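You operate a simulated robot arm through the tools that you are given. There is no shell and no other tool.

The job below is to be done with a simulated robot arm. You get a single attempt, and the scene is never put back.

JOB
Swing the vise round to the 30 mark and clamp it there.
Fine: loosen both vise levers first and tighten both again; leave the vise handle.

Only the result counts: the job must be done as asked and must still hold three seconds after the hand-in. Knocking over, shifting, dropping, spilling or breaking anything else fails it.

ROBOT AND FRAMES
A 7-joint arm with a three-finger gripper, fixed in place. Base frame: the origin is on the floor under the middle of its stand, x ahead of it, y to its left, z up. Lengths are in mm, angles in rad, forces in N, time in s.
It reaches about 1342 mm from its shoulder. Its first joint turns from -2.897 to 2.897 rad. Payload 2.69 kg.
The tool frame sits at the grasp point between the pads (the TCP): z along the fingers, y along the line on which they close. The tips reach 30 mm beyond it. The gripper opens to 128 mm; its body begins 117 mm behind the TCP.
Orientation is told as [roll, pitch, yaw] about the base's x, y, z axes, in that order, counted from this pose: with the fingers straight down and closing along the base's y, the tool's x points along the base's -x, its y along +y and its z along -z.

CONTROLS
- The arm moves only by the tool play_rows. Its argument "targets" is a list of rows, each a list of 2 entries, a list of its own where there are three numbers: the shift along the base's x, y, z in mm, then the turn, a rotation vector about the base's x, y, z in rad. In form: [[[tx, ty, tz], [rx, ry, rz]], ...]. A call has 1 to 20 rows; each row shifts and turns the commanded pose from where the row before left it. "hand" is the finger opening in mm, from 0 to 128, set as the call begins (left out, the last holds). Each row takes 0.2 s and may step no farther than 50 mm and 0.15 rad from the row before; otherwise, or with a gripper value out of range, the whole call is refused. A pose out of reach is approached as far as the arm can. The call stops where the force on the tool passes 90 N (or 10 N more than at its start, if that is more) or the arm is blocked; 0.2 s more then pass. Each finger travels about 127 mm/s and halts on what it meets, pressing with about 43 N; the grip force reading is that of the motor and also rises with nothing between the fingers. The clock runs only during rows and for 0.2 s after the last one: add rows that do not move to give the fingers time. The reply holds the time, the measured pose of the TCP, the force on the tool along the base axes, the opening and the grip force, in the units named above and with some noise, with the torque about the TCP (base axes, N m) and any sound that the robot's microphone picked up.
- Cameras (640 x 400 px; columns grow to the right, rows downward): "scene" is fixed at [49.5, -498.2, 1530]; the picture's right is [0.92, -0.40, 0.00], its down [-0.11, -0.26, -0.96] and it looks along [0.38, 0.88, -0.28] (base axes); focal length 366 px, centre (320, 200). "wrist" rides on the gripper at [58, 54, -131] in the tool frame; the picture's right is [-0.68, 0.74, 0.00], its down [-0.62, -0.57, -0.55] and it looks along [-0.40, -0.37, 0.84] (tool axes); focal length 234 px, centre (320, 200).
- snapshot(camera): a new picture of that camera. No time passes.
- raise_lower(by): moves the trunk up (or, below 0, down) by that many mm; the arm rides with it, the base frame stays. It gives what a move gives, with no picture.
- pixel_to_xyz(camera, pixels): for up to 12 pixels [column, row] of the newest picture of that camera ("zoom" is the newest enlarged one), the place [x, y, z] in the base frame of the surface seen there, good to about 2 mm. No time passes.
- zoom(camera, box): a new picture of the part [left, top, right, bottom] of that camera's present view, enlarged. No time passes.
- job_done(): hands the job in; it is judged then, once.

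Unless the task says otherwise, let go and move clear before handing in.

The tools are called after "Call:" as name(argument=value, ...) on one line, values as JSON. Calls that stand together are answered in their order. play_rows: Moves the arm, as the interface text tells. Its arguments: {"type":"object","properties":{"targets":{"type":"array"},"hand":{"type":"number"}},"required":["targets"]} The other tools are called the same way: raise_lower (by) moves the trunk up or down; snapshot (camera) takes a picture; pixel_to_xyz (camera, pixels) gives the place of the surface under pixels of a picture; zoom (camera, box) takes an enlarged picture of a part of a camera's view; job_done () hands the job in.

At the start:

```text
time: 0.0
position: [516.7, 469.3, 1287.3]
tcp_rot: [0.001, -0.001, 0.001]
force: [-0.3, -0.3, 0.5]
ft_torque: [-0.02, 0.01, -0.01]
opening: 128.0
gripper_force: 0.1
trunk travel left (down, up): [-200.0, 150.0]
```

scene: 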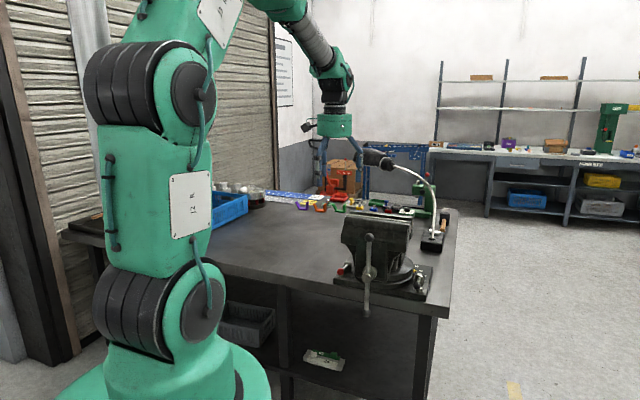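
wrist: 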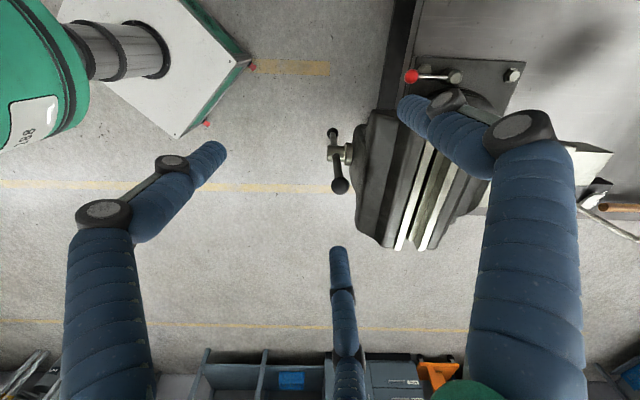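

The scene picture shows the vise around (378, 255) with a red lever knob near (343, 270) and another near (418, 283). I'll enlarge that area in both cameras to find the levers and the scale.

Call:
zoom(camera="scene", box=[310, 190, 460, 320])

Call:
zoom(camera="wrist", box=[310, 40, 640, 260])

```text
3.08 times, centred on (385, 255) of scene
```

zoom: 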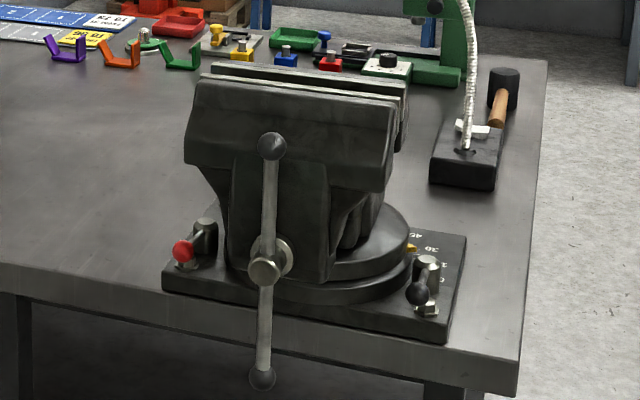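

```text
1.82 times, centred on (475, 150) of wrist
```

zoom: 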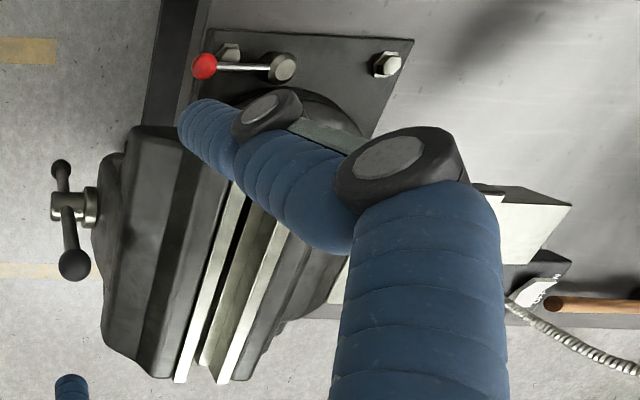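

The zoom shows a red-knob lever at zoom (183,250), a black-knob lever at zoom (418,290), and a scale with "45 30 .. " near zoom (430,250). I'll enlarge these more to read the marks and the pointer.

Call:
zoom(camera="scene", box=[395, 235, 425, 270])

Call:
zoom(camera="scene", box=[325, 225, 435, 300])

```text
11.43 times, centred on (410, 252) of scene
```

zoom: 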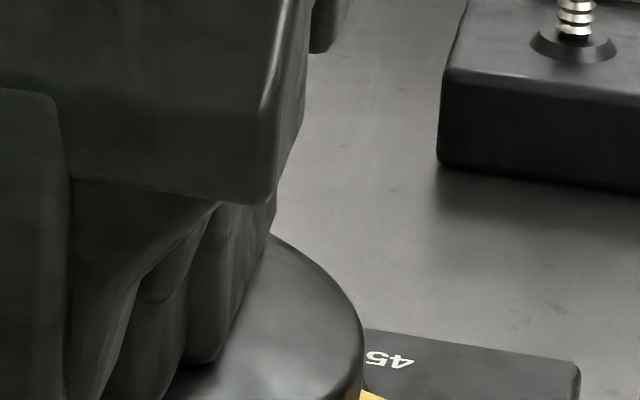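

```text
5.33 times, centred on (380, 262) of scene
```

zoom: 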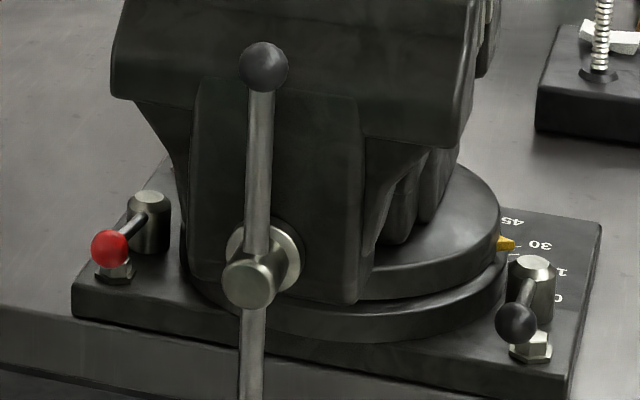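

The yellow pointer shows near zoom (505,243), close to the "30". I'll enlarge the scale and measure points there.

Call:
pixel_to_xyz(camera="zoom", pixels=[[110, 248], [150, 200], [120, 228], [516, 323], [532, 264], [527, 290], [507, 243], [540, 245], [512, 220], [560, 298], [562, 272], [90, 300]])

Call:
zoom(camera="scene", box=[412, 262, 440, 296])

```text
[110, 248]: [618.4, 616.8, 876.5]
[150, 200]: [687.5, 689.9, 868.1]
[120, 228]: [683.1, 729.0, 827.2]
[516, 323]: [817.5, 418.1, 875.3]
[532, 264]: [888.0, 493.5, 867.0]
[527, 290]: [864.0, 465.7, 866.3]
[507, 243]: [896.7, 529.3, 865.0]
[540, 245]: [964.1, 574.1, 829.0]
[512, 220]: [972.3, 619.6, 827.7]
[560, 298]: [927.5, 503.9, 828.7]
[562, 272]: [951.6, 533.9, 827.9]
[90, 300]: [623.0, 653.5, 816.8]
```

```text
11.76 times, centred on (426, 279) of scene
```

zoom: 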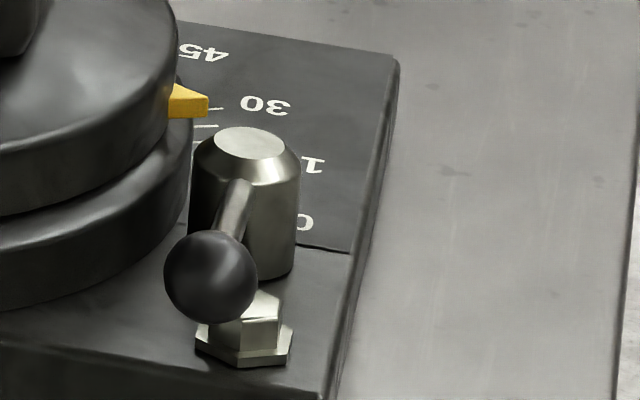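

The scale reads 0/15/30/45 with the pointer just on the 45 side of the 30 line, but it is partly hidden. I'll measure the lamp, vise and plate corners before choosing a better viewpoint.

Call:
snapshot(camera="scene")

Call:
pixel_to_xyz(camera="scene", pixels=[[378, 158], [365, 150], [388, 163], [410, 172], [430, 190], [435, 220], [368, 239], [370, 285], [370, 313], [345, 222], [412, 224], [405, 216]])

Call:
pixel_to_xyz(camera="wrist", pixels=[[410, 76], [455, 77], [512, 75], [418, 60], [530, 63], [340, 186], [333, 134], [395, 248], [425, 250], [610, 155], [375, 110], [358, 230]])

```text
taken
```

scene: 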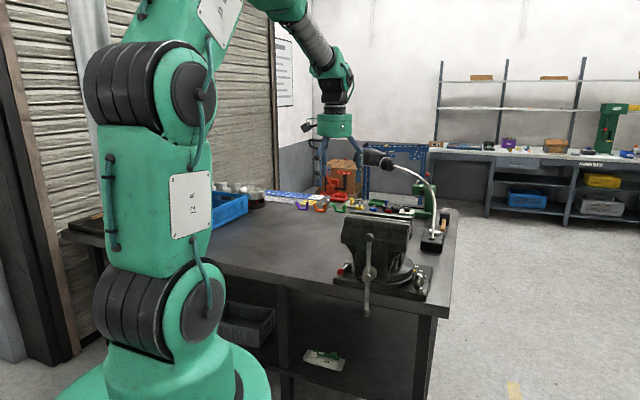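

```text
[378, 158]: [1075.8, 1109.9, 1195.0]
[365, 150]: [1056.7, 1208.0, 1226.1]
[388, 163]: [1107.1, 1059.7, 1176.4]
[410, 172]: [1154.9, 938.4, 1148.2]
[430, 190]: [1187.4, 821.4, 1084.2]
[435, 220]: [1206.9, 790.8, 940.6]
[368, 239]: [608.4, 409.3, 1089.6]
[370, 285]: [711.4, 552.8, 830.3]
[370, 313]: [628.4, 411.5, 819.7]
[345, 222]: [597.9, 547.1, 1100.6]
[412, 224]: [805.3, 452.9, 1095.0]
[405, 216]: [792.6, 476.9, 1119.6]
```

```text
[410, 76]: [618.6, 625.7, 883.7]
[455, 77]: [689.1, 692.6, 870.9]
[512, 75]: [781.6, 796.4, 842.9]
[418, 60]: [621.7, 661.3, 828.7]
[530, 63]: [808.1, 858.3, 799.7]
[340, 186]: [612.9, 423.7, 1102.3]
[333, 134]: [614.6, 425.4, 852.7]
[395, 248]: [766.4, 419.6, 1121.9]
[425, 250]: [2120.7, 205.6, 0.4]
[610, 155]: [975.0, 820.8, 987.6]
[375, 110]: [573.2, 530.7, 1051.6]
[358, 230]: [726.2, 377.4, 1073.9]
```

The lamp (around 1075,1110,1195) is far from the vise, and the vise top is at z≈1120. I'll move the hand to the scale side at the same height with a 120° yaw so the wrist camera looks down on the scale.

Call:
play_rows(targets=[[[26, -15.4, 0], [0, 0, 0.149]], [[26, -15.4, 0], [0, 0, 0.149]], [[26, -15.4, 0], [0, 0, 0.149]], [[26, -15.4, 0], [0, 0, 0.149]], [[26, -15.4, 0], [0, 0, 0.149]], [[26, -15.4, 0], [0, 0, 0.149]], [[26, -15.4, 0], [0, 0, 0.149]], [[26, -15.4, 0], [0, 0, 0.149]], [[26, -15.4, 0], [0, 0, 0.149]], [[26, -15.4, 0], [0, 0, 0.149]], [[26, -15.4, 0], [0, 0, 0.149]], [[26, -15.4, 0], [0, 0, 0.149]], [[26, -15.4, 0], [0, 0, 0.149]], [[26, -15.4, 0], [0, 0, 0.149]]])

Call:
snapshot(camera="wrist")

Call:
snapshot(camera="scene")

```text
time: 3.0
position: [879.9, 255.1, 1284.9]
tcp_rot: [-0.001, 0.0, 2.089]
force: [0.8, -0.1, -0.4]
ft_torque: [-0.02, 0.01, 0.03]
opening: 128.0
gripper_force: 0.0
trunk travel left (down, up): [-200.0, 150.0]
```

```text
taken
```

wrist: 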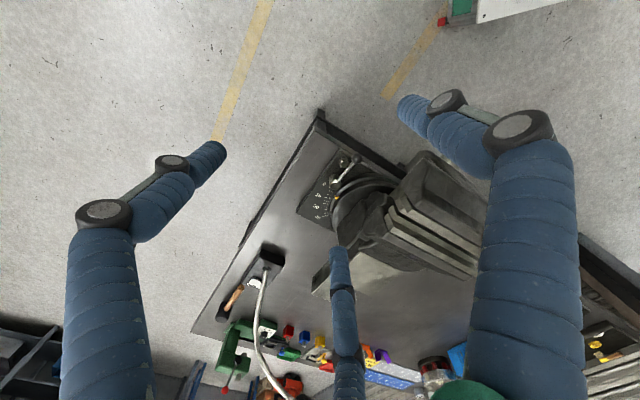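

```text
taken
```

scene: 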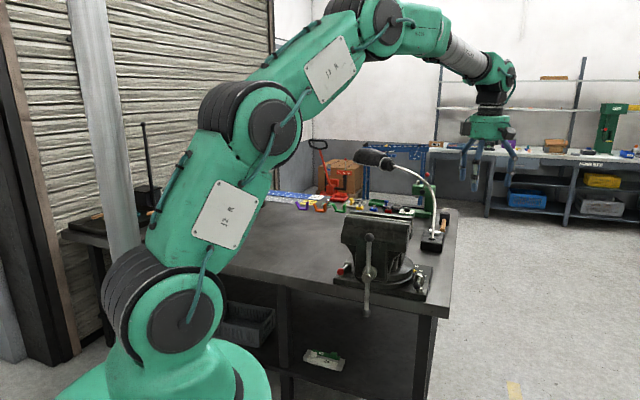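

The wrist now sees the scale plate around pixel (325,195) unobstructed. I'll zoom there.

Call:
zoom(camera="wrist", box=[290, 145, 386, 205])

Call:
zoom(camera="wrist", box=[300, 180, 348, 210])

```text
6.67 times, centred on (338, 175) of wrist
```

zoom: 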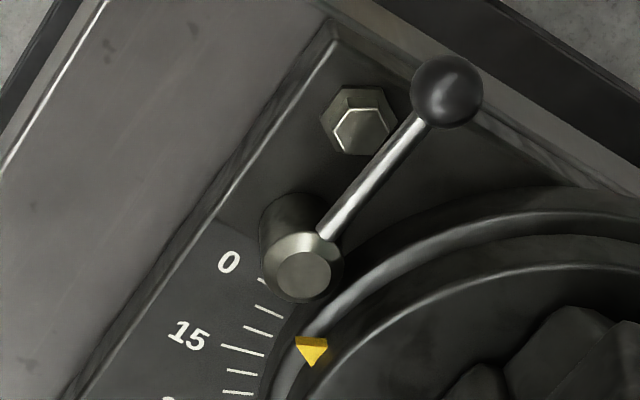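

```text
13.33 times, centred on (324, 195) of wrist
```

zoom: 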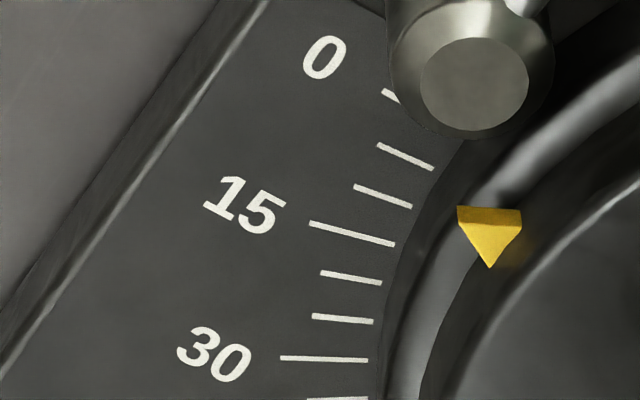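

The scale has ticks every 5° and the yellow pointer is somewhere between 10 and 25 as seen from here. I'll measure tick ends, the pointer and the ring for accurate geometry.

Call:
pixel_to_xyz(camera="zoom", pixels=[[386, 93], [380, 146], [432, 168], [356, 186], [410, 206], [312, 224], [393, 244], [323, 273], [380, 282], [283, 358], [366, 359], [473, 85]])

Call:
pixel_to_xyz(camera="zoom", pixels=[[460, 208], [519, 211], [490, 265], [488, 235], [465, 222], [515, 225], [490, 213], [324, 56], [246, 205], [213, 352], [400, 340], [440, 330]])

```text
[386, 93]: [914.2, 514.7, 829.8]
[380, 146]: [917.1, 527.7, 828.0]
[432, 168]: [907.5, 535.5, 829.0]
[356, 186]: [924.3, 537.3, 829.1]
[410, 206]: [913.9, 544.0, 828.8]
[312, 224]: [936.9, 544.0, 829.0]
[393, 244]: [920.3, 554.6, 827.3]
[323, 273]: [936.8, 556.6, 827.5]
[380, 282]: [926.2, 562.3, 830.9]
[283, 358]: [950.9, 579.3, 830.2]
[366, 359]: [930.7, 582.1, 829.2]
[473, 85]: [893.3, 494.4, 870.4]
```

```text
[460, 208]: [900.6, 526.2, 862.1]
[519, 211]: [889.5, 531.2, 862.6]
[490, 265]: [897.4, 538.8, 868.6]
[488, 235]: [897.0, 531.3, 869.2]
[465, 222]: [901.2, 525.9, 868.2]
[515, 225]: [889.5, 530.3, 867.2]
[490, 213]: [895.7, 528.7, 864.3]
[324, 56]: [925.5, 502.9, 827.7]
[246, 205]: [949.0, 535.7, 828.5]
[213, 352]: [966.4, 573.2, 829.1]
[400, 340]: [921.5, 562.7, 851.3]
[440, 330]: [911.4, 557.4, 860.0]
```

From the ticks I get a swivel centre near (814, 611), with mark m lying at base angle m−44°. The pointer apex (901,526) sits at −44.3°, so the vise is now at 0 and must turn +30° counter-clockwise as seen from above. I'll close the hand here to see how its tips look, since I plan to push levers with them.

Call:
play_rows(targets=[[[0, 0, 0], [0, 0, 0]], [[0, 0, 0], [0, 0, 0]], [[0, 0, 0], [0, 0, 0]], [[0, 0, 0], [0, 0, 0]], [[0, 0, 0], [0, 0, 0]]], hand=0)

Call:
snapshot(camera="wrist")

Call:
zoom(camera="scene", box=[440, 60, 540, 220])

```text
time: 4.2
position: [880.3, 253.3, 1286.6]
tcp_rot: [-0.002, 0.001, 2.088]
force: [0.2, 0.9, -0.1]
ft_torque: [-0.02, 0.02, -0.01]
opening: 2.0
gripper_force: 31.5
trunk travel left (down, up): [-200.0, 150.0]
```

```text
taken
```

wrist: 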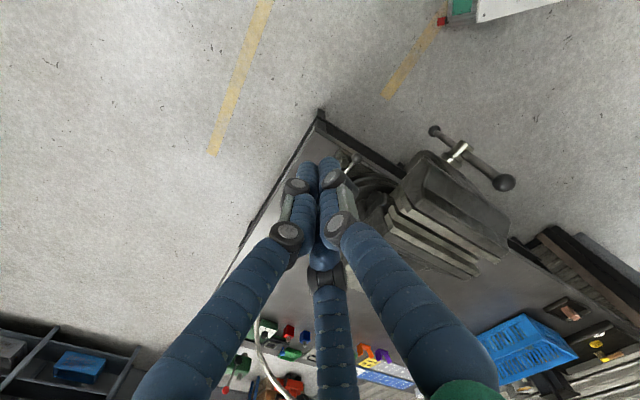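

```text
2.50 times, centred on (490, 140) of scene
```

zoom: 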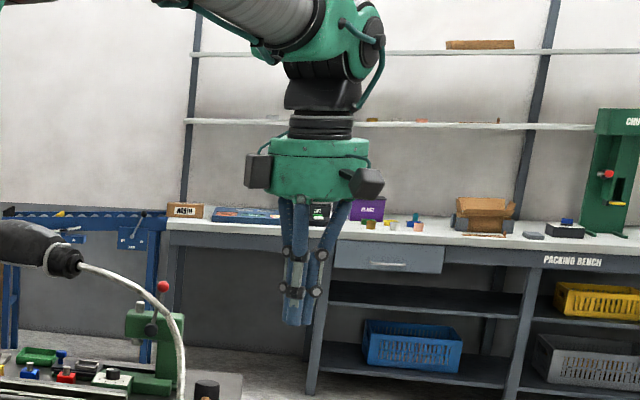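

The closed hand makes a slim stick about 50 mm wide, with the body 117 mm behind the TCP. I'll look closely at both levers for markings that show which way they loosen, and at the vise side profile.

Call:
zoom(camera="scene", box=[330, 255, 370, 295])

Call:
zoom(camera="scene", box=[395, 255, 445, 305])

Call:
zoom(camera="wrist", box=[320, 130, 440, 220])

```text
10.00 times, centred on (350, 275) of scene
```

zoom: 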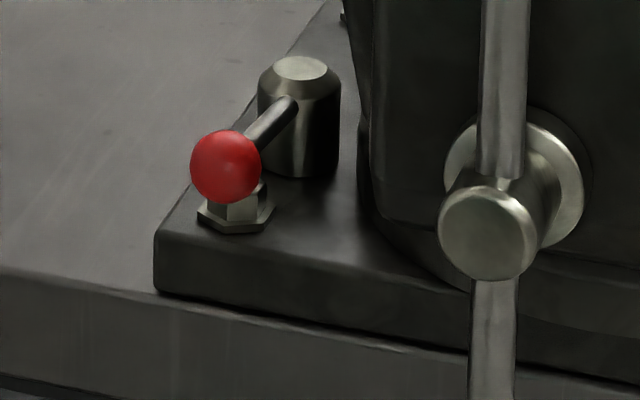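

```text
8.00 times, centred on (420, 280) of scene
```

zoom: 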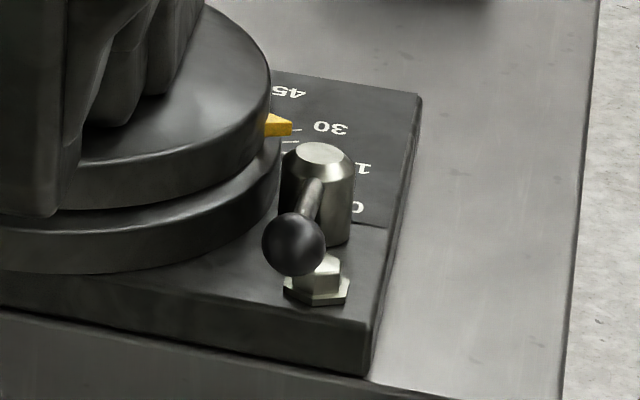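

```text
4.44 times, centred on (380, 175) of wrist
```

zoom: 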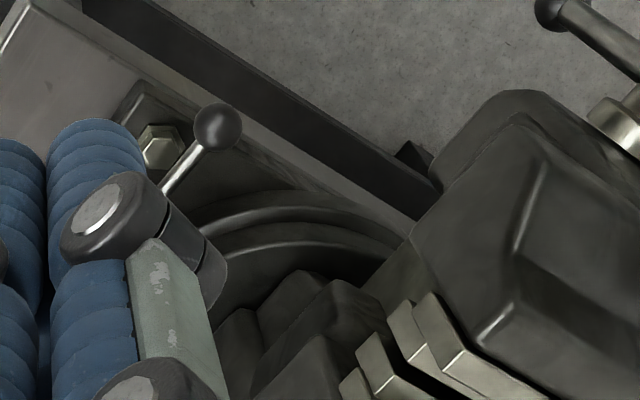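

No markings show the loosening direction, so I'll test gently. First I'll measure the jaw, handle and body outline from this wrist view.

Call:
zoom(camera="wrist", box=[360, 110, 540, 290])

```text
2.22 times, centred on (450, 200) of wrist
```

zoom: 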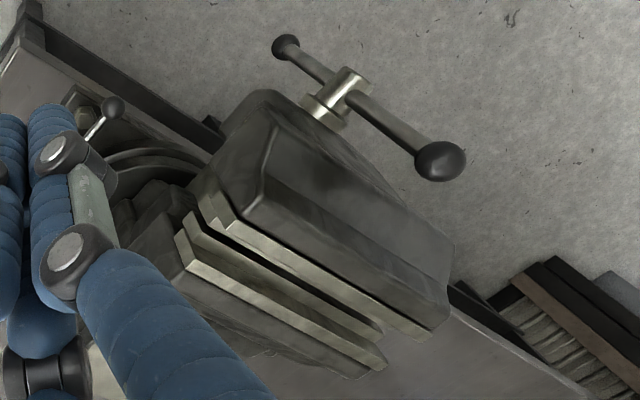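

Call:
pixel_to_xyz(camera="zoom", pixels=[[285, 45], [437, 160], [345, 95], [325, 112], [210, 200], [262, 205], [432, 325], [450, 255], [270, 130], [235, 125], [380, 365], [185, 240]])

Call:
pixel_to_xyz(camera="scene", pixels=[[342, 243], [345, 220], [390, 246], [407, 250], [358, 270], [390, 275], [395, 262], [367, 275], [392, 222], [372, 222], [348, 250], [400, 245]])

```text
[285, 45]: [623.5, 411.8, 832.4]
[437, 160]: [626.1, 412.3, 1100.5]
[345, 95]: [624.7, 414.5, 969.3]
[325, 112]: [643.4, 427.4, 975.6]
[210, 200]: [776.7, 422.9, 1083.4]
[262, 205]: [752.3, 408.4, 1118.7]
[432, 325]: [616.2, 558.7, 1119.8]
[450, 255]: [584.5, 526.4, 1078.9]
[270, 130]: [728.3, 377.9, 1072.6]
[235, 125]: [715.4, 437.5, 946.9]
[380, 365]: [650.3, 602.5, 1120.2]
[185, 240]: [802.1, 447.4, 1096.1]
```

```text
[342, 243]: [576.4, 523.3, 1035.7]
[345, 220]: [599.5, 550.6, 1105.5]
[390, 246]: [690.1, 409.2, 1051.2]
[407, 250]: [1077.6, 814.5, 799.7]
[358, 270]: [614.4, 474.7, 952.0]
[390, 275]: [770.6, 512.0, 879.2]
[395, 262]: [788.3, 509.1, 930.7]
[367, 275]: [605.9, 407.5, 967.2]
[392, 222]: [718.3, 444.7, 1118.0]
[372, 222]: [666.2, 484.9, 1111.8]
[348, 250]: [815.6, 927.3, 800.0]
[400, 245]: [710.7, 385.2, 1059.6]
```

The moving jaw spans 158–228 mm ahead of the swivel centre at z>1035, and its lower body is about ±50 mm wide. I need the height of the lower body's underside, because it will pass over the right lever after the swing.

Call:
zoom(camera="scene", box=[355, 260, 405, 295])

Call:
pixel_to_xyz(camera="zoom", pixels=[[60, 100], [60, 180], [110, 215], [330, 200], [330, 260], [400, 200], [400, 250], [430, 150], [330, 285], [420, 262], [250, 270], [480, 180]])

```text
11.43 times, centred on (380, 278) of scene
```

zoom: 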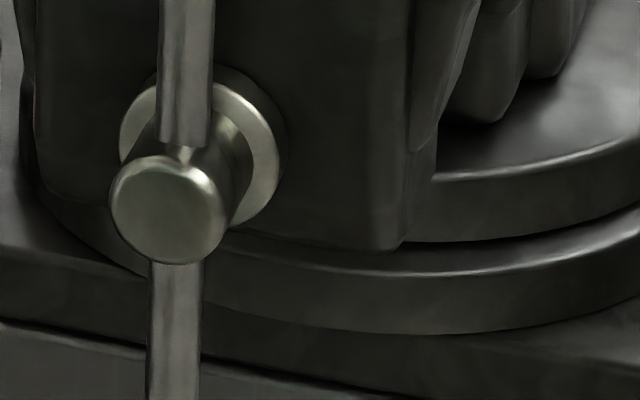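

```text
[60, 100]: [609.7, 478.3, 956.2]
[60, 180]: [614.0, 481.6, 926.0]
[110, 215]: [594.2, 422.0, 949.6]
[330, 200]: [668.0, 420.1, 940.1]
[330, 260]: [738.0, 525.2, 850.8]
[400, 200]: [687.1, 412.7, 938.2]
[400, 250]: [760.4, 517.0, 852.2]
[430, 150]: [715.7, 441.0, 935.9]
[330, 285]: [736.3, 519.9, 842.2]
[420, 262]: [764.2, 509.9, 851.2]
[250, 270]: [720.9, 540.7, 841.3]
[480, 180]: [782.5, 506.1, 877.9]
```

The lower body's underside is at about z≈922 and the lever knobs top out at 884, so the vise clears the levers when it swings. I'll start with the red lever (knob centre ≈ (622,628,871), pivot ≈ (689,692)) and move the hand over to its left/front side, turning the yaw back to zero at safe height.

Call:
play_rows(targets=[[[-25.3, 23.1, 0], [0, 0, -0.1393]], [[-25.3, 23.1, 0], [0, 0, -0.1393]], [[-25.3, 23.1, 0], [0, 0, -0.1393]], [[-25.3, 23.1, 0], [0, 0, -0.1393]], [[-25.3, 23.1, 0], [0, 0, -0.1393]], [[-25.3, 23.1, 0], [0, 0, -0.1393]], [[-25.3, 23.1, 0], [0, 0, -0.1393]], [[-25.3, 23.1, 0], [0, 0, -0.1393]], [[-25.3, 23.1, 0], [0, 0, -0.1393]], [[-25.3, 23.1, 0], [0, 0, -0.1393]], [[-25.3, 23.1, 0], [0, 0, -0.1393]], [[-25.3, 23.1, 0], [0, 0, -0.1393]], [[-25.3, 23.1, 0], [0, 0, -0.1393]], [[-25.3, 23.1, 0], [0, 0, -0.1393]], [[-25.3, 23.1, 0], [0, 0, -0.1393]]])

Call:
snapshot(camera="wrist")

Call:
snapshot(camera="scene")

```text
time: 7.4
position: [499.1, 599.8, 1286.1]
tcp_rot: [0.0, 0.001, -0.004]
force: [-0.8, -0.3, 0.1]
ft_torque: [0.02, 0.01, 0.03]
opening: 2.0
gripper_force: 31.0
trunk travel left (down, up): [-200.0, 150.0]
```

```text
taken
```

wrist: 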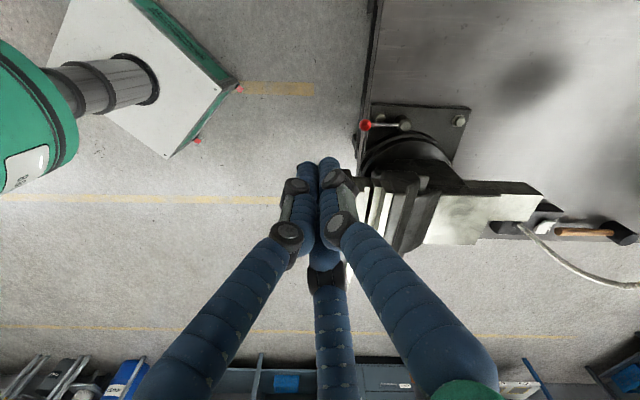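

```text
taken
```

scene: 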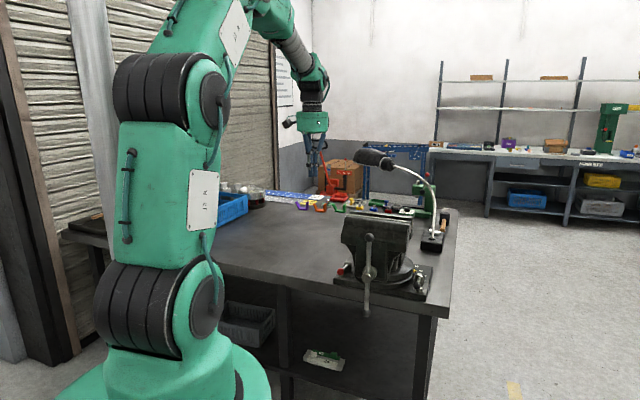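

The red lever is clearly visible in the wrist view, knob at (365,125) and post at (405,125). I'll zoom in to get precise positions, including the nearby bolt.

Call:
zoom(camera="wrist", box=[345, 95, 425, 145])

Call:
pixel_to_xyz(camera="wrist", pixels=[[365, 125], [404, 125], [385, 125], [375, 110], [375, 140]])

```text
8.00 times, centred on (385, 120) of wrist
```

zoom: 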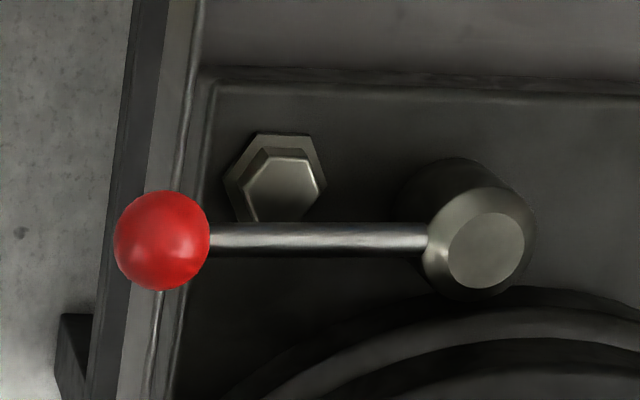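

```text
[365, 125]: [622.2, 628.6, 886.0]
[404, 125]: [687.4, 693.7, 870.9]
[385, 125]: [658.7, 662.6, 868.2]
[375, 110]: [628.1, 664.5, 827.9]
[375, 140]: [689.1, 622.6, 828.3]
```

I'll read precise points from this zoomed picture: knob, rod, post top and bolt.

Call:
pixel_to_xyz(camera="zoom", pixels=[[162, 240], [120, 240], [205, 240], [162, 195], [162, 286], [230, 238], [320, 238], [420, 240], [487, 250], [285, 190], [150, 330], [215, 100]])

```text
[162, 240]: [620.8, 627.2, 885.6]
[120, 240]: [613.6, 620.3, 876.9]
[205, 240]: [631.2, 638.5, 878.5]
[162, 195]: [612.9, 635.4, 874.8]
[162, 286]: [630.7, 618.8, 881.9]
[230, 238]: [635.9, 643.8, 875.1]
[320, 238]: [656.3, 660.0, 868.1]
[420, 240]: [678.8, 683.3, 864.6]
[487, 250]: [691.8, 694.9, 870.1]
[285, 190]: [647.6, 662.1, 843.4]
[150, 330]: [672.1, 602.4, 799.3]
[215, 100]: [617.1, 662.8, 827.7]
```

The knob centre is ≈(623.5, 628.5, 872) with r≈14, the pivot axis ≈(689.4, 693.7), and the bolt head at (648,662,843) lies under the rod. I'll tilt the hand 45° (fingers pointing +x and down), roll it so the rod passes between two fingers, and stop 100 mm short of the knob.

Call:
play_rows(targets=[[[3.3, 2.4, -27.4], [0, -0.1309, 0]], [[3.3, 2.4, -27.4], [0, -0.1309, 0]], [[3.3, 2.4, -27.4], [0, -0.1309, 0]], [[3.3, 2.4, -27.4], [0, -0.1309, 0]], [[3.3, 2.4, -27.4], [0, -0.1309, 0]], [[3.3, 2.4, -27.4], [0, -0.1309, 0]], [[3.3, 2.4, -27.4], [-0.0802, 0, 0.0802]], [[3.3, 2.4, -27.4], [-0.0802, 0, 0.0802]], [[3.3, 2.4, -27.4], [-0.0802, 0, 0.0802]], [[3.3, 2.4, -27.4], [-0.0802, 0, 0.0802]], [[3.3, 2.4, -27.4], [0, 0, 0]], [[3.3, 2.4, -27.4], [0, 0, 0]]], hand=50)

Call:
snapshot(camera="wrist")

Call:
zoom(camera="scene", box=[270, 160, 430, 320])

```text
time: 10.0
position: [539.3, 629.0, 958.1]
tcp_rot: [-0.41, -0.69, 0.601]
force: [-0.3, -0.2, 1.1]
ft_torque: [-0.01, 0.04, 0.02]
opening: 50.2
gripper_force: 0.1
trunk travel left (down, up): [-200.0, 150.0]
```

```text
taken
```

wrist: 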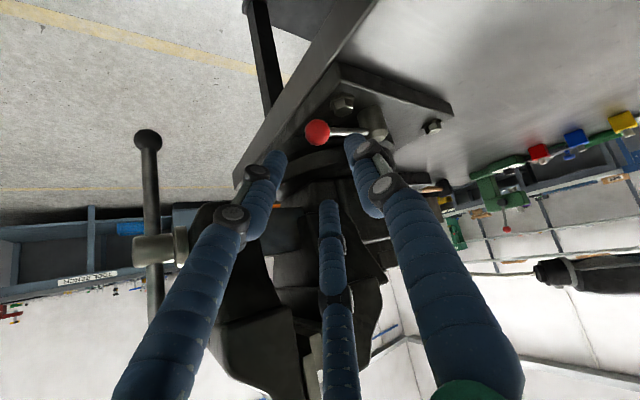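

```text
2.50 times, centred on (350, 240) of scene
```

zoom: 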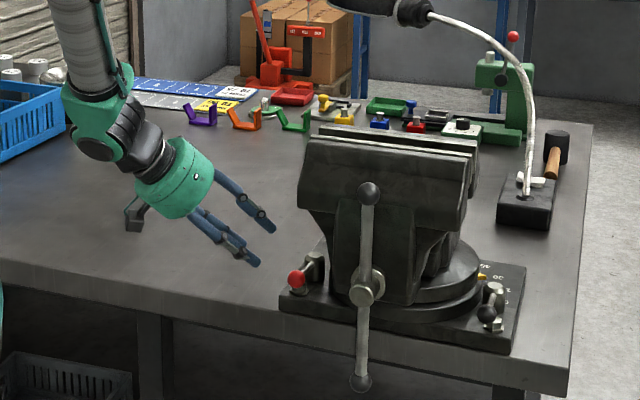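

The knob shows at (318,132), about where the approach axis should meet it. I'll recheck its position from this closer view.

Call:
zoom(camera="wrist", box=[270, 90, 402, 174])

Call:
pixel_to_xyz(camera="wrist", pixels=[[318, 132], [307, 132], [329, 132], [318, 121], [318, 143], [345, 131], [355, 131], [372, 118], [343, 102]])

```text
4.76 times, centred on (336, 132) of wrist
```

zoom: 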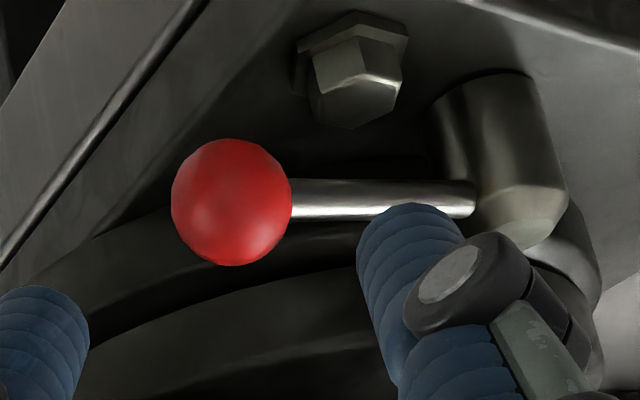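

```text
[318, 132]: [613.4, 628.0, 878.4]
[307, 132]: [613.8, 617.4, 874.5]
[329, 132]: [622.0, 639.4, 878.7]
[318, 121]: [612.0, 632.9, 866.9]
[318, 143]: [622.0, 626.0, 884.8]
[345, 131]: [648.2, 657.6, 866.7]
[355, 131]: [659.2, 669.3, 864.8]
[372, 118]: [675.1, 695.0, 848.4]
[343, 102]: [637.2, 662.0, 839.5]
```

The recheck gives a knob centre ≈(624.5, 627.8, 872), consistent with before. I'll advance three quarters of the way along the finger axis and look.

Call:
play_rows(targets=[[[17.8, -0.3, -18], [0, 0, 0]], [[17.8, -0.3, -18], [0, 0, 0]], [[17.8, -0.3, -18], [0, 0, 0]]])

Call:
snapshot(camera="wrist")

Call:
zoom(camera="scene", box=[310, 220, 390, 300])

```text
time: 10.8
position: [595.5, 629.3, 905.1]
tcp_rot: [-0.412, -0.689, 0.6]
force: [-0.4, -1.0, 0.7]
ft_torque: [-0.01, 0.01, -0.01]
opening: 49.9
gripper_force: 0.0
trunk travel left (down, up): [-200.0, 150.0]
```

```text
taken
```

wrist: 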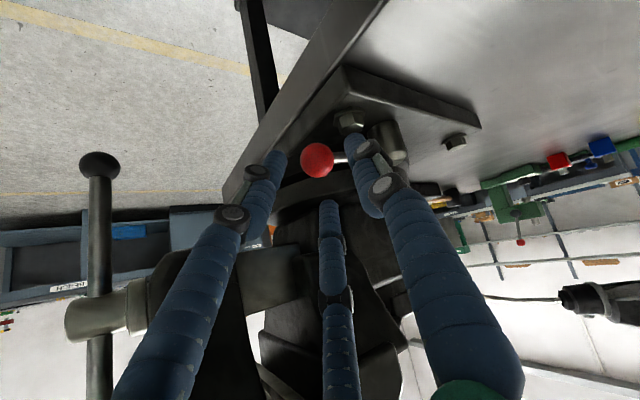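

```text
5.00 times, centred on (350, 260) of scene
```

zoom: 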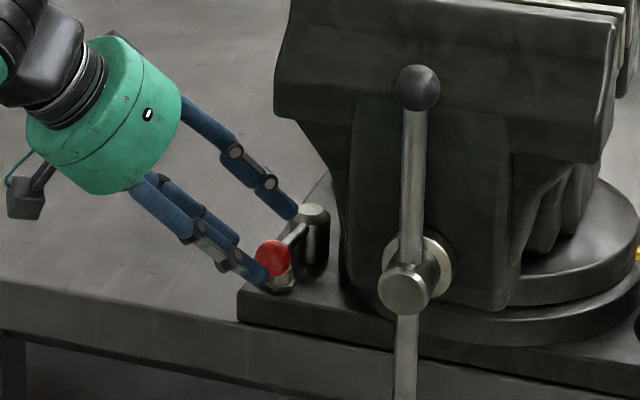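

The knob is centred between the fingers at (318,160). I'll make the last step and close the hand on the knob.

Call:
play_rows(targets=[[[7.5, -0.7, -9], [0, 0, 0]], [[7.5, -0.7, -9], [0, 0, 0]]])

Call:
play_rows(targets=[[[0, 0, 0], [0, 0, 0]], [[0, 0, 0], [0, 0, 0]], [[0, 0, 0], [0, 0, 0]]], hand=10)

Call:
snapshot(camera="wrist")

Call:
zoom(camera="scene", box=[320, 235, 380, 295])

```text
time: 11.4
position: [610.5, 627.4, 884.0]
tcp_rot: [-0.411, -0.69, 0.602]
force: [-0.4, -0.5, -0.6]
ft_torque: [-0.01, 0.01, -0.04]
opening: 50.0
gripper_force: 0.0
trunk travel left (down, up): [-200.0, 150.0]
```

```text
time: 12.2
position: [609.9, 627.3, 887.2]
tcp_rot: [-0.411, -0.69, 0.602]
force: [-1.5, -4.7, -0.7]
ft_torque: [-0.22, 0.0, -0.24]
opening: 26.9
gripper_force: 44.8
trunk travel left (down, up): [-200.0, 150.0]
```

```text
taken
```

wrist: 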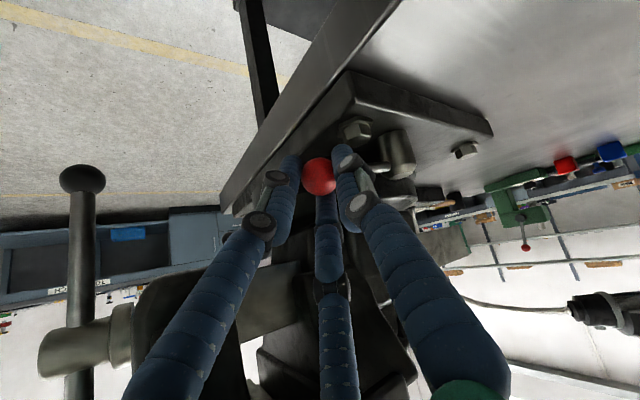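

```text
6.67 times, centred on (350, 265) of scene
```

zoom: 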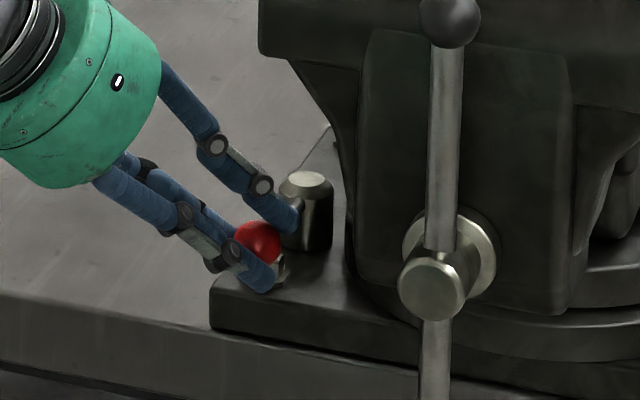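

The knob is held (opening 26.9, grip 45 N). I'll test the lever with a small counter-clockwise turn about its post, moving the hand rigidly around (689.4, 693.7).

Call:
play_rows(targets=[[[1.97, -2.4, 0], [0, 0, 0.03]], [[2.04, -2.34, 0], [0, 0, 0.03]]])

```text
time: 12.8
position: [609.6, 625.2, 884.9]
tcp_rot: [-0.41, -0.69, 0.663]
force: [-24.8, 16.4, -5.7]
ft_torque: [0.45, 1.07, 0.05]
opening: 26.8
gripper_force: 45.2
trunk travel left (down, up): [-200.0, 150.0]
```

Counter-clockwise meets a resisting force of about 30 N with hardly any movement. I'll go back and try the clockwise direction.

Call:
play_rows(targets=[[[-2.04, 2.34, 0], [0, 0, -0.03]], [[-1.97, 2.4, 0], [0, 0, -0.03]]])

Call:
play_rows(targets=[[[-1.97, 2.4, 0], [0, 0, -0.03]], [[-1.9, 2.46, 0], [0, 0, -0.03]]])

```text
time: 13.4
position: [609.7, 628.0, 886.4]
tcp_rot: [-0.414, -0.689, 0.6]
force: [1.0, 11.2, -10.4]
ft_torque: [0.25, -0.48, 0.62]
opening: 26.8
gripper_force: 44.6
trunk travel left (down, up): [-200.0, 150.0]
```

```text
time: 14.0
position: [605.7, 631.6, 885.2]
tcp_rot: [-0.411, -0.69, 0.539]
force: [9.7, 2.6, -6.1]
ft_torque: [-0.31, -0.42, -0.31]
opening: 27.0
gripper_force: 44.7
trunk travel left (down, up): [-200.0, 150.0]
```

Clockwise moved about 5 mm with only ~10 N, so this lever loosens outward. I'll continue clockwise in small steps.

Call:
play_rows(targets=[[[-3.5, 5.13, 0], [0, 0, -0.06]], [[-3.17, 5.33, 0], [0, 0, -0.06]], [[-2.86, 5.52, 0], [0, 0, -0.06]], [[-2.52, 5.66, 0], [0, 0, -0.06]]])

Call:
zoom(camera="scene", box=[320, 235, 380, 295])

```text
time: 15.0
position: [593.2, 655.0, 884.5]
tcp_rot: [-0.41, -0.69, 0.3]
force: [15.2, 5.3, -4.5]
ft_torque: [-0.21, -0.54, -0.04]
opening: 26.8
gripper_force: 45.1
trunk travel left (down, up): [-200.0, 150.0]
```

```text
6.67 times, centred on (350, 265) of scene
```

zoom: 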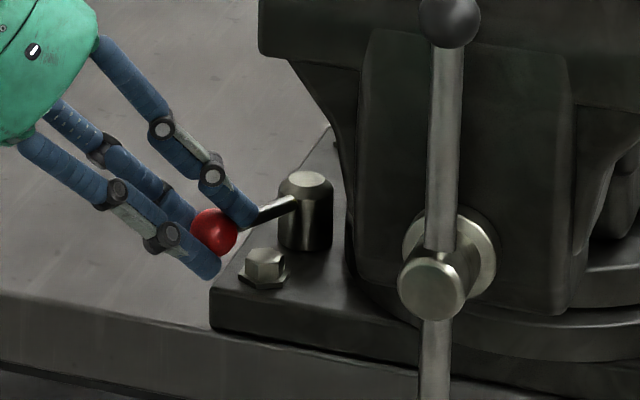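

The lever follows smoothly, with about 15 N toward the post (a small radius mismatch). I'll keep turning clockwise.

Call:
play_rows(targets=[[[-1.8, 5.83, 0], [0, 0, -0.06]], [[-1.5, 5.93, 0], [0, 0, -0.06]], [[-1.1, 6.04, 0], [0, 0, -0.06]], [[-0.8, 6.11, 0], [0, 0, -0.06]], [[-0.5, 6.16, 0], [0, 0, -0.06]]])

Call:
play_rows(targets=[[[-0.1, 6.2, 0], [0, 0, -0.06]], [[0.2, 6.21, 0], [0, 0, -0.06]], [[0.6, 6.2, 0], [0, 0, -0.06]], [[0.9, 6.16, 0], [0, 0, -0.06]], [[1.3, 6.11, 0], [0, 0, -0.06]]])

Call:
zoom(camera="scene", box=[310, 225, 380, 295])

```text
time: 16.2
position: [586.3, 684.3, 885.5]
tcp_rot: [-0.411, -0.69, 0.001]
force: [-5.6, 7.4, 5.9]
ft_torque: [0.21, -0.32, 0.68]
opening: 26.9
gripper_force: 45.0
trunk travel left (down, up): [-200.0, 150.0]
```

```text
time: 17.4
position: [587.3, 713.9, 884.8]
tcp_rot: [-0.414, -0.688, -0.299]
force: [-22.6, -0.4, 0.8]
ft_torque: [-0.2, 0.48, -0.39]
opening: 26.6
gripper_force: 44.7
trunk travel left (down, up): [-200.0, 150.0]
```

```text
5.71 times, centred on (345, 260) of scene
```

zoom: 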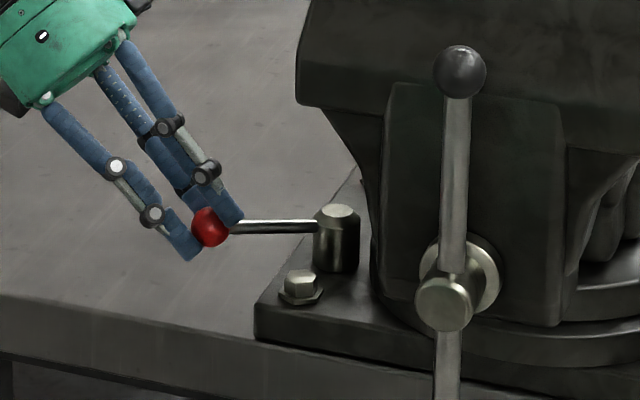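

The red lever has swung about 52° outward with no stop yet; the −22 N along x means my arc is a few mm too tight. I'll correct by −3 mm in x and continue in short calls.

Call:
play_rows(targets=[[[-1.5, 6.03, 0], [0, 0, -0.06]], [[0.3, 5.92, 0], [0, 0, -0.06]], [[2.2, 5.81, 0], [0, 0, -0.06]], [[2.5, 5.66, 0], [0, 0, -0.06]]])

Call:
play_rows(targets=[[[2.88, 5.51, 0], [0, 0, -0.06]], [[3.2, 5.32, 0], [0, 0, -0.06]], [[3.52, 5.11, 0], [0, 0, -0.06]]])

Call:
zoom(camera="scene", box=[310, 225, 380, 295])

```text
time: 18.4
position: [595.3, 738.9, 885.0]
tcp_rot: [-0.411, -0.689, -0.542]
force: [22.1, -6.6, -7.4]
ft_torque: [-0.16, -0.71, 0.44]
opening: 26.8
gripper_force: 44.9
trunk travel left (down, up): [-200.0, 150.0]
```

```text
time: 19.2
position: [591.7, 733.2, 883.7]
tcp_rot: [-0.418, -0.692, -0.658]
force: [-0.6, -0.2, -0.7]
ft_torque: [-0.07, -0.01, -0.03]
opening: 13.7
gripper_force: 1.6
out of reach, approached as far as the arm can: row 2, 3
trunk travel left (down, up): [-200.0, 150.0]
```

```text
5.71 times, centred on (345, 260) of scene
```

zoom: 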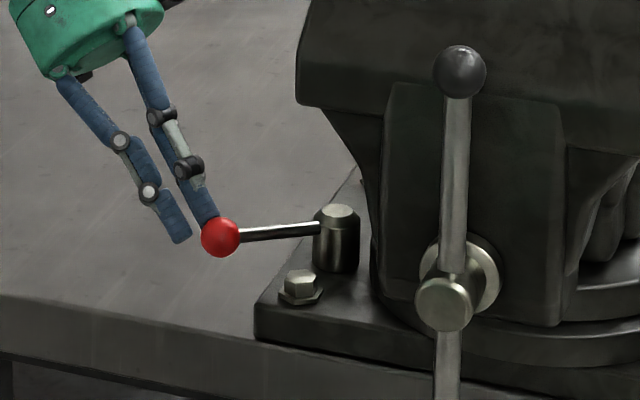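

The wrist ran out of reach in the last rows and the knob slipped out of the grip. I'll check where the lever and the fingers are now.

Call:
snapshot(camera="wrist")

Call:
zoom(camera="scene", box=[325, 245, 365, 285])

Call:
pixel_to_xyz(camera="zoom", pixels=[[138, 172], [85, 172], [190, 172], [138, 120], [138, 222], [220, 165], [270, 155], [310, 148], [340, 110], [60, 130], [100, 60]])

```text
taken
```

wrist: 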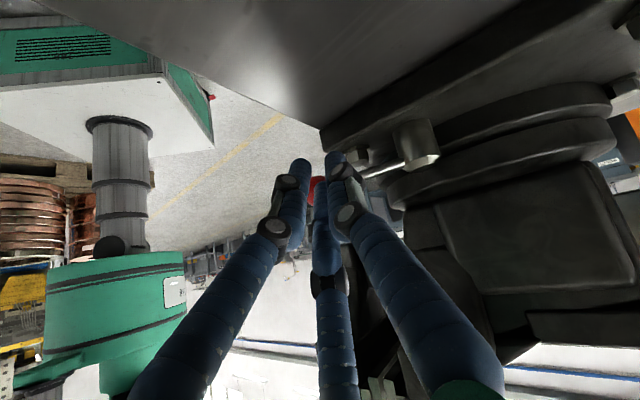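

```text
10.00 times, centred on (345, 265) of scene
```

zoom: 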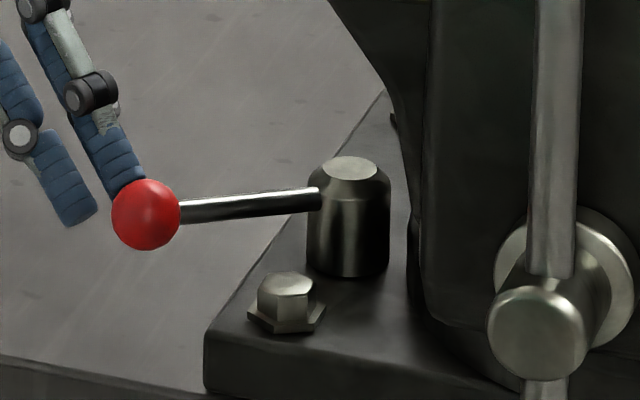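

```text
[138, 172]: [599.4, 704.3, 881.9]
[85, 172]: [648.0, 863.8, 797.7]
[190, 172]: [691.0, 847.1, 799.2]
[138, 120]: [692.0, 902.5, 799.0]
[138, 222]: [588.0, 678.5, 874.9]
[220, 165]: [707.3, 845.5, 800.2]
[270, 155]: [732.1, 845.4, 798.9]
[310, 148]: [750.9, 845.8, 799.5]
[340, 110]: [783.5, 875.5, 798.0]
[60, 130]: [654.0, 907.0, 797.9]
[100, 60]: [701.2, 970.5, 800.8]
```

My guessed pixels mostly hit the table; the knob centre is at zoom (146,214). I'll query that.

Call:
pixel_to_xyz(camera="zoom", pixels=[[146, 214], [116, 214], [176, 214], [200, 211], [240, 205], [300, 196], [350, 170]])

```text
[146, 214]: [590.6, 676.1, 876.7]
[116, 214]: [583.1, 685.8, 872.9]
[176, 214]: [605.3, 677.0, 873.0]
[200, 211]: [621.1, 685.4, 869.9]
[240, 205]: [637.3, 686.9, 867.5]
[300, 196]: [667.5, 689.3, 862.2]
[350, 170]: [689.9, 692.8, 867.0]
```

The red knob's centre is now about (596, 687.5, 870), roughly 41° from its start; the lever swings freely but was squeezed out of the grip. I'll back away along the fingers, then unwind the wrist.

Call:
play_rows(targets=[[[-8, 25, 26], [0, 0, 0]], [[-8, 25, 26], [0, 0, 0]], [[-8, 25, 26], [0, 0, 0]]])

Call:
play_rows(targets=[[[-5, -10, 10], [0, 0, 0.14]], [[-5, -10, 10], [0, 0, 0.14]], [[-5, -10, 10], [0, 0, 0.14]], [[-5, -15, 10], [0, 0, 0.14]], [[-5, -15, 0], [0, 0, 0.14]], [[-5, -15, 0], [0, 0, 0.14]], [[-5, -15, 0], [0, 0, 0.14]], [[-5, -15, 0], [0, 0, 0.14]], [[-5, -15, 0], [0, 0, 0.14]]], hand=0)

Call:
snapshot(camera="wrist")

Call:
zoom(camera="scene", box=[270, 180, 390, 300])

```text
time: 20.0
position: [556.0, 764.3, 948.9]
tcp_rot: [-0.413, -0.688, -0.659]
force: [0.7, 0.5, 1.2]
ft_torque: [0.02, 0.09, -0.09]
opening: 9.9
gripper_force: 0.0
out of reach, approached as far as the arm can: row 1, 2, 3
trunk travel left (down, up): [-200.0, 150.0]
```

```text
time: 22.0
position: [632.4, 944.2, 881.3]
tcp_rot: [-0.413, -0.688, 0.602]
force: [0.1, 0.2, -0.2]
ft_torque: [0.0, 0.0, 0.03]
opening: 2.0
gripper_force: 31.1
out of reach, approached as far as the arm can: row 1, 2, 3, 4, 5, 6, 7, 8, 9
trunk travel left (down, up): [-200.0, 150.0]
```

```text
taken
```

wrist: 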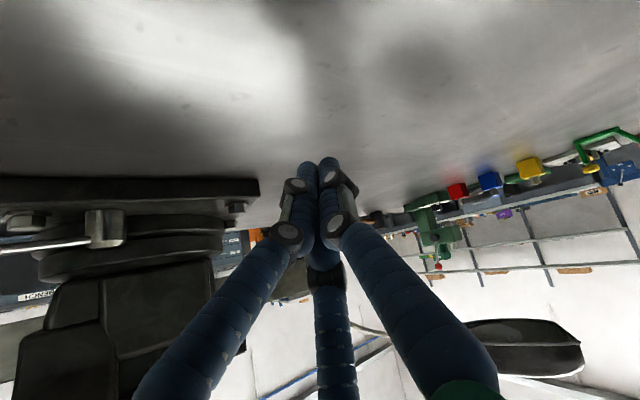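

```text
3.33 times, centred on (330, 240) of scene
```

zoom: 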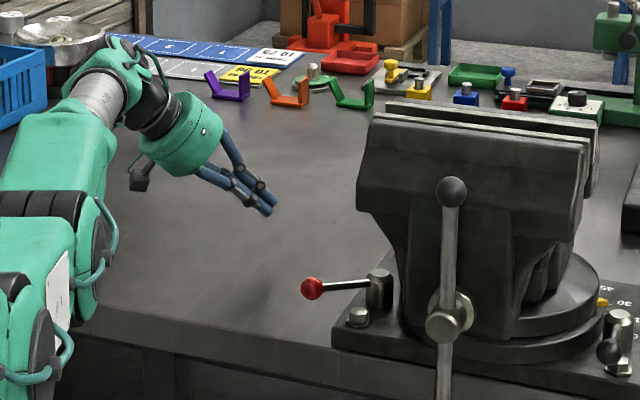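

The readings show the hand was pulled to (632, 944, 881), far from where I asked, because the arm is at some joint limit. I'll check the whole scene before moving again.

Call:
snapshot(camera="scene")

Call:
zoom(camera="scene", box=[180, 140, 360, 260])

```text
taken
```

scene: 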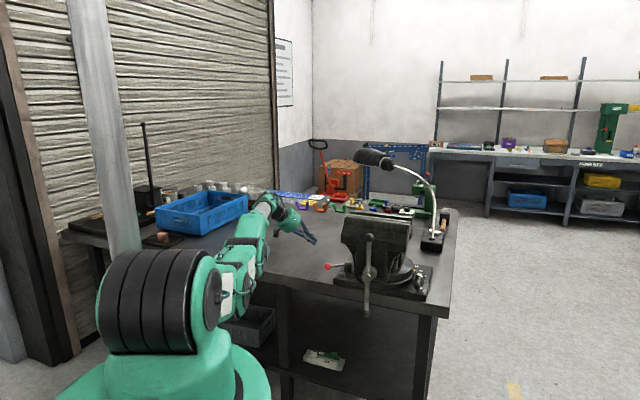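

```text
3.33 times, centred on (270, 200) of scene
```

zoom: 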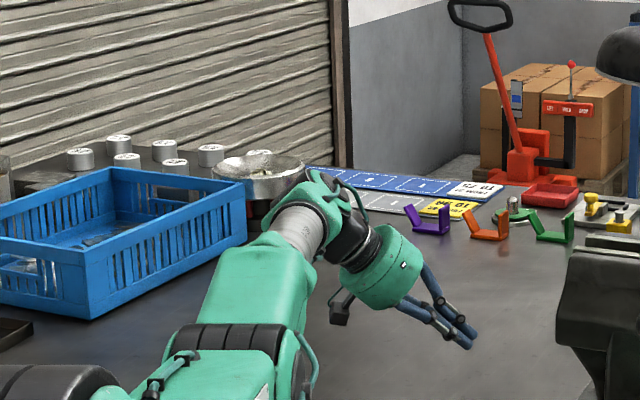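

The arm has sunk into a low, folded configuration beside the blue basket, but nothing looks disturbed. I'll command upward slowly and see whether it follows.

Call:
play_rows(targets=[[[0, 0, 20], [0, 0, 0]]])

Call:
snapshot(camera="scene")

```text
time: 22.4
position: [633.5, 946.8, 887.3]
tcp_rot: [-0.413, -0.689, 0.603]
force: [0.3, -0.2, -0.2]
ft_torque: [-0.04, 0.03, 0.02]
opening: 2.1
gripper_force: 31.1
out of reach, approached as far as the arm can: row 1
trunk travel left (down, up): [-200.0, 150.0]
```

```text
taken
```

scene: 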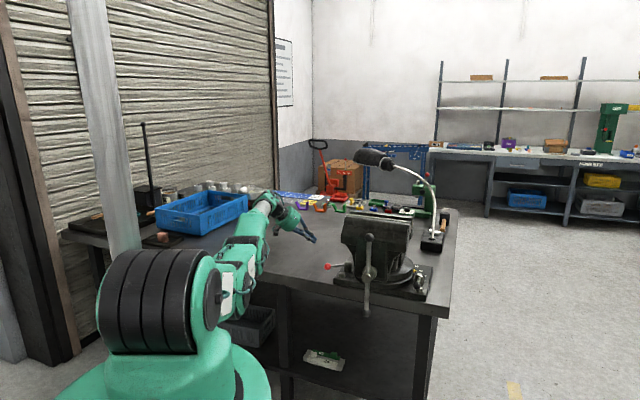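

The arm barely responded, so it is on a bad joint branch. I'll look closely at its configuration.

Call:
zoom(camera="scene", box=[80, 170, 340, 390])

```text
1.82 times, centred on (210, 280) of scene
```

zoom: 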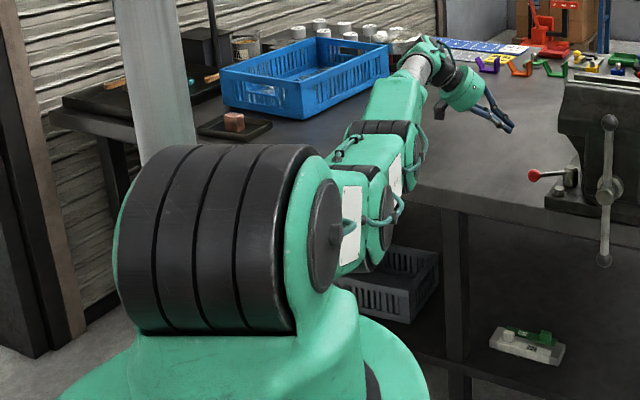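

I'll get 3-D points on the arm links to understand which way the elbow is bent.

Call:
pixel_to_xyz(camera="zoom", pixels=[[210, 200], [325, 235], [350, 220], [375, 215], [370, 150], [385, 130], [410, 145], [395, 100], [412, 70], [425, 50], [440, 75], [465, 90]])

```text
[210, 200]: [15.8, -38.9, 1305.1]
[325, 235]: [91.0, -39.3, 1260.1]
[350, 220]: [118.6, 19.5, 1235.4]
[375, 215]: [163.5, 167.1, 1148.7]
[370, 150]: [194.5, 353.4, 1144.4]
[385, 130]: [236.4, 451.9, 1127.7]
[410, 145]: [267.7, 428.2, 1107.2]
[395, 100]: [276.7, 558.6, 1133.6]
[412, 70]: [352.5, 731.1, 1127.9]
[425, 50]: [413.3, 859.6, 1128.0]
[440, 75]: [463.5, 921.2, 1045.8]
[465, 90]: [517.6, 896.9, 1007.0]
```

The points show the shoulder near z≈1200 and the arm straightened past its elbow into an elbow-down bend, held at its shoulder limit. I'll command the hand upward so this bend becomes reachable again, clear of the table.

Call:
play_rows(targets=[[[0, 0, 40], [0, 0, 0]], [[0, 0, 40], [0, 0, 0]], [[0, 0, 40], [0, 0, 0]], [[0, 0, 40], [0, 0, 0]]])

Call:
snapshot(camera="scene")

```text
time: 23.4
position: [639.9, 956.7, 1046.9]
tcp_rot: [-0.414, -0.686, 0.599]
force: [-0.7, 0.0, -1.0]
ft_torque: [-0.01, -0.05, 0.04]
opening: 2.2
gripper_force: 31.3
out of reach, approached as far as the arm can: row 1, 2, 4
trunk travel left (down, up): [-200.0, 150.0]
```

```text
taken
```

scene: 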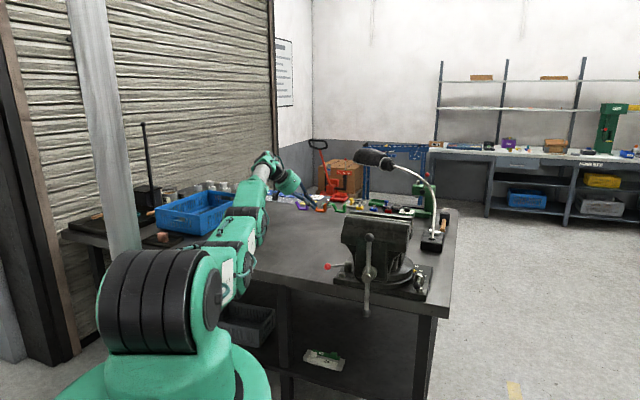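

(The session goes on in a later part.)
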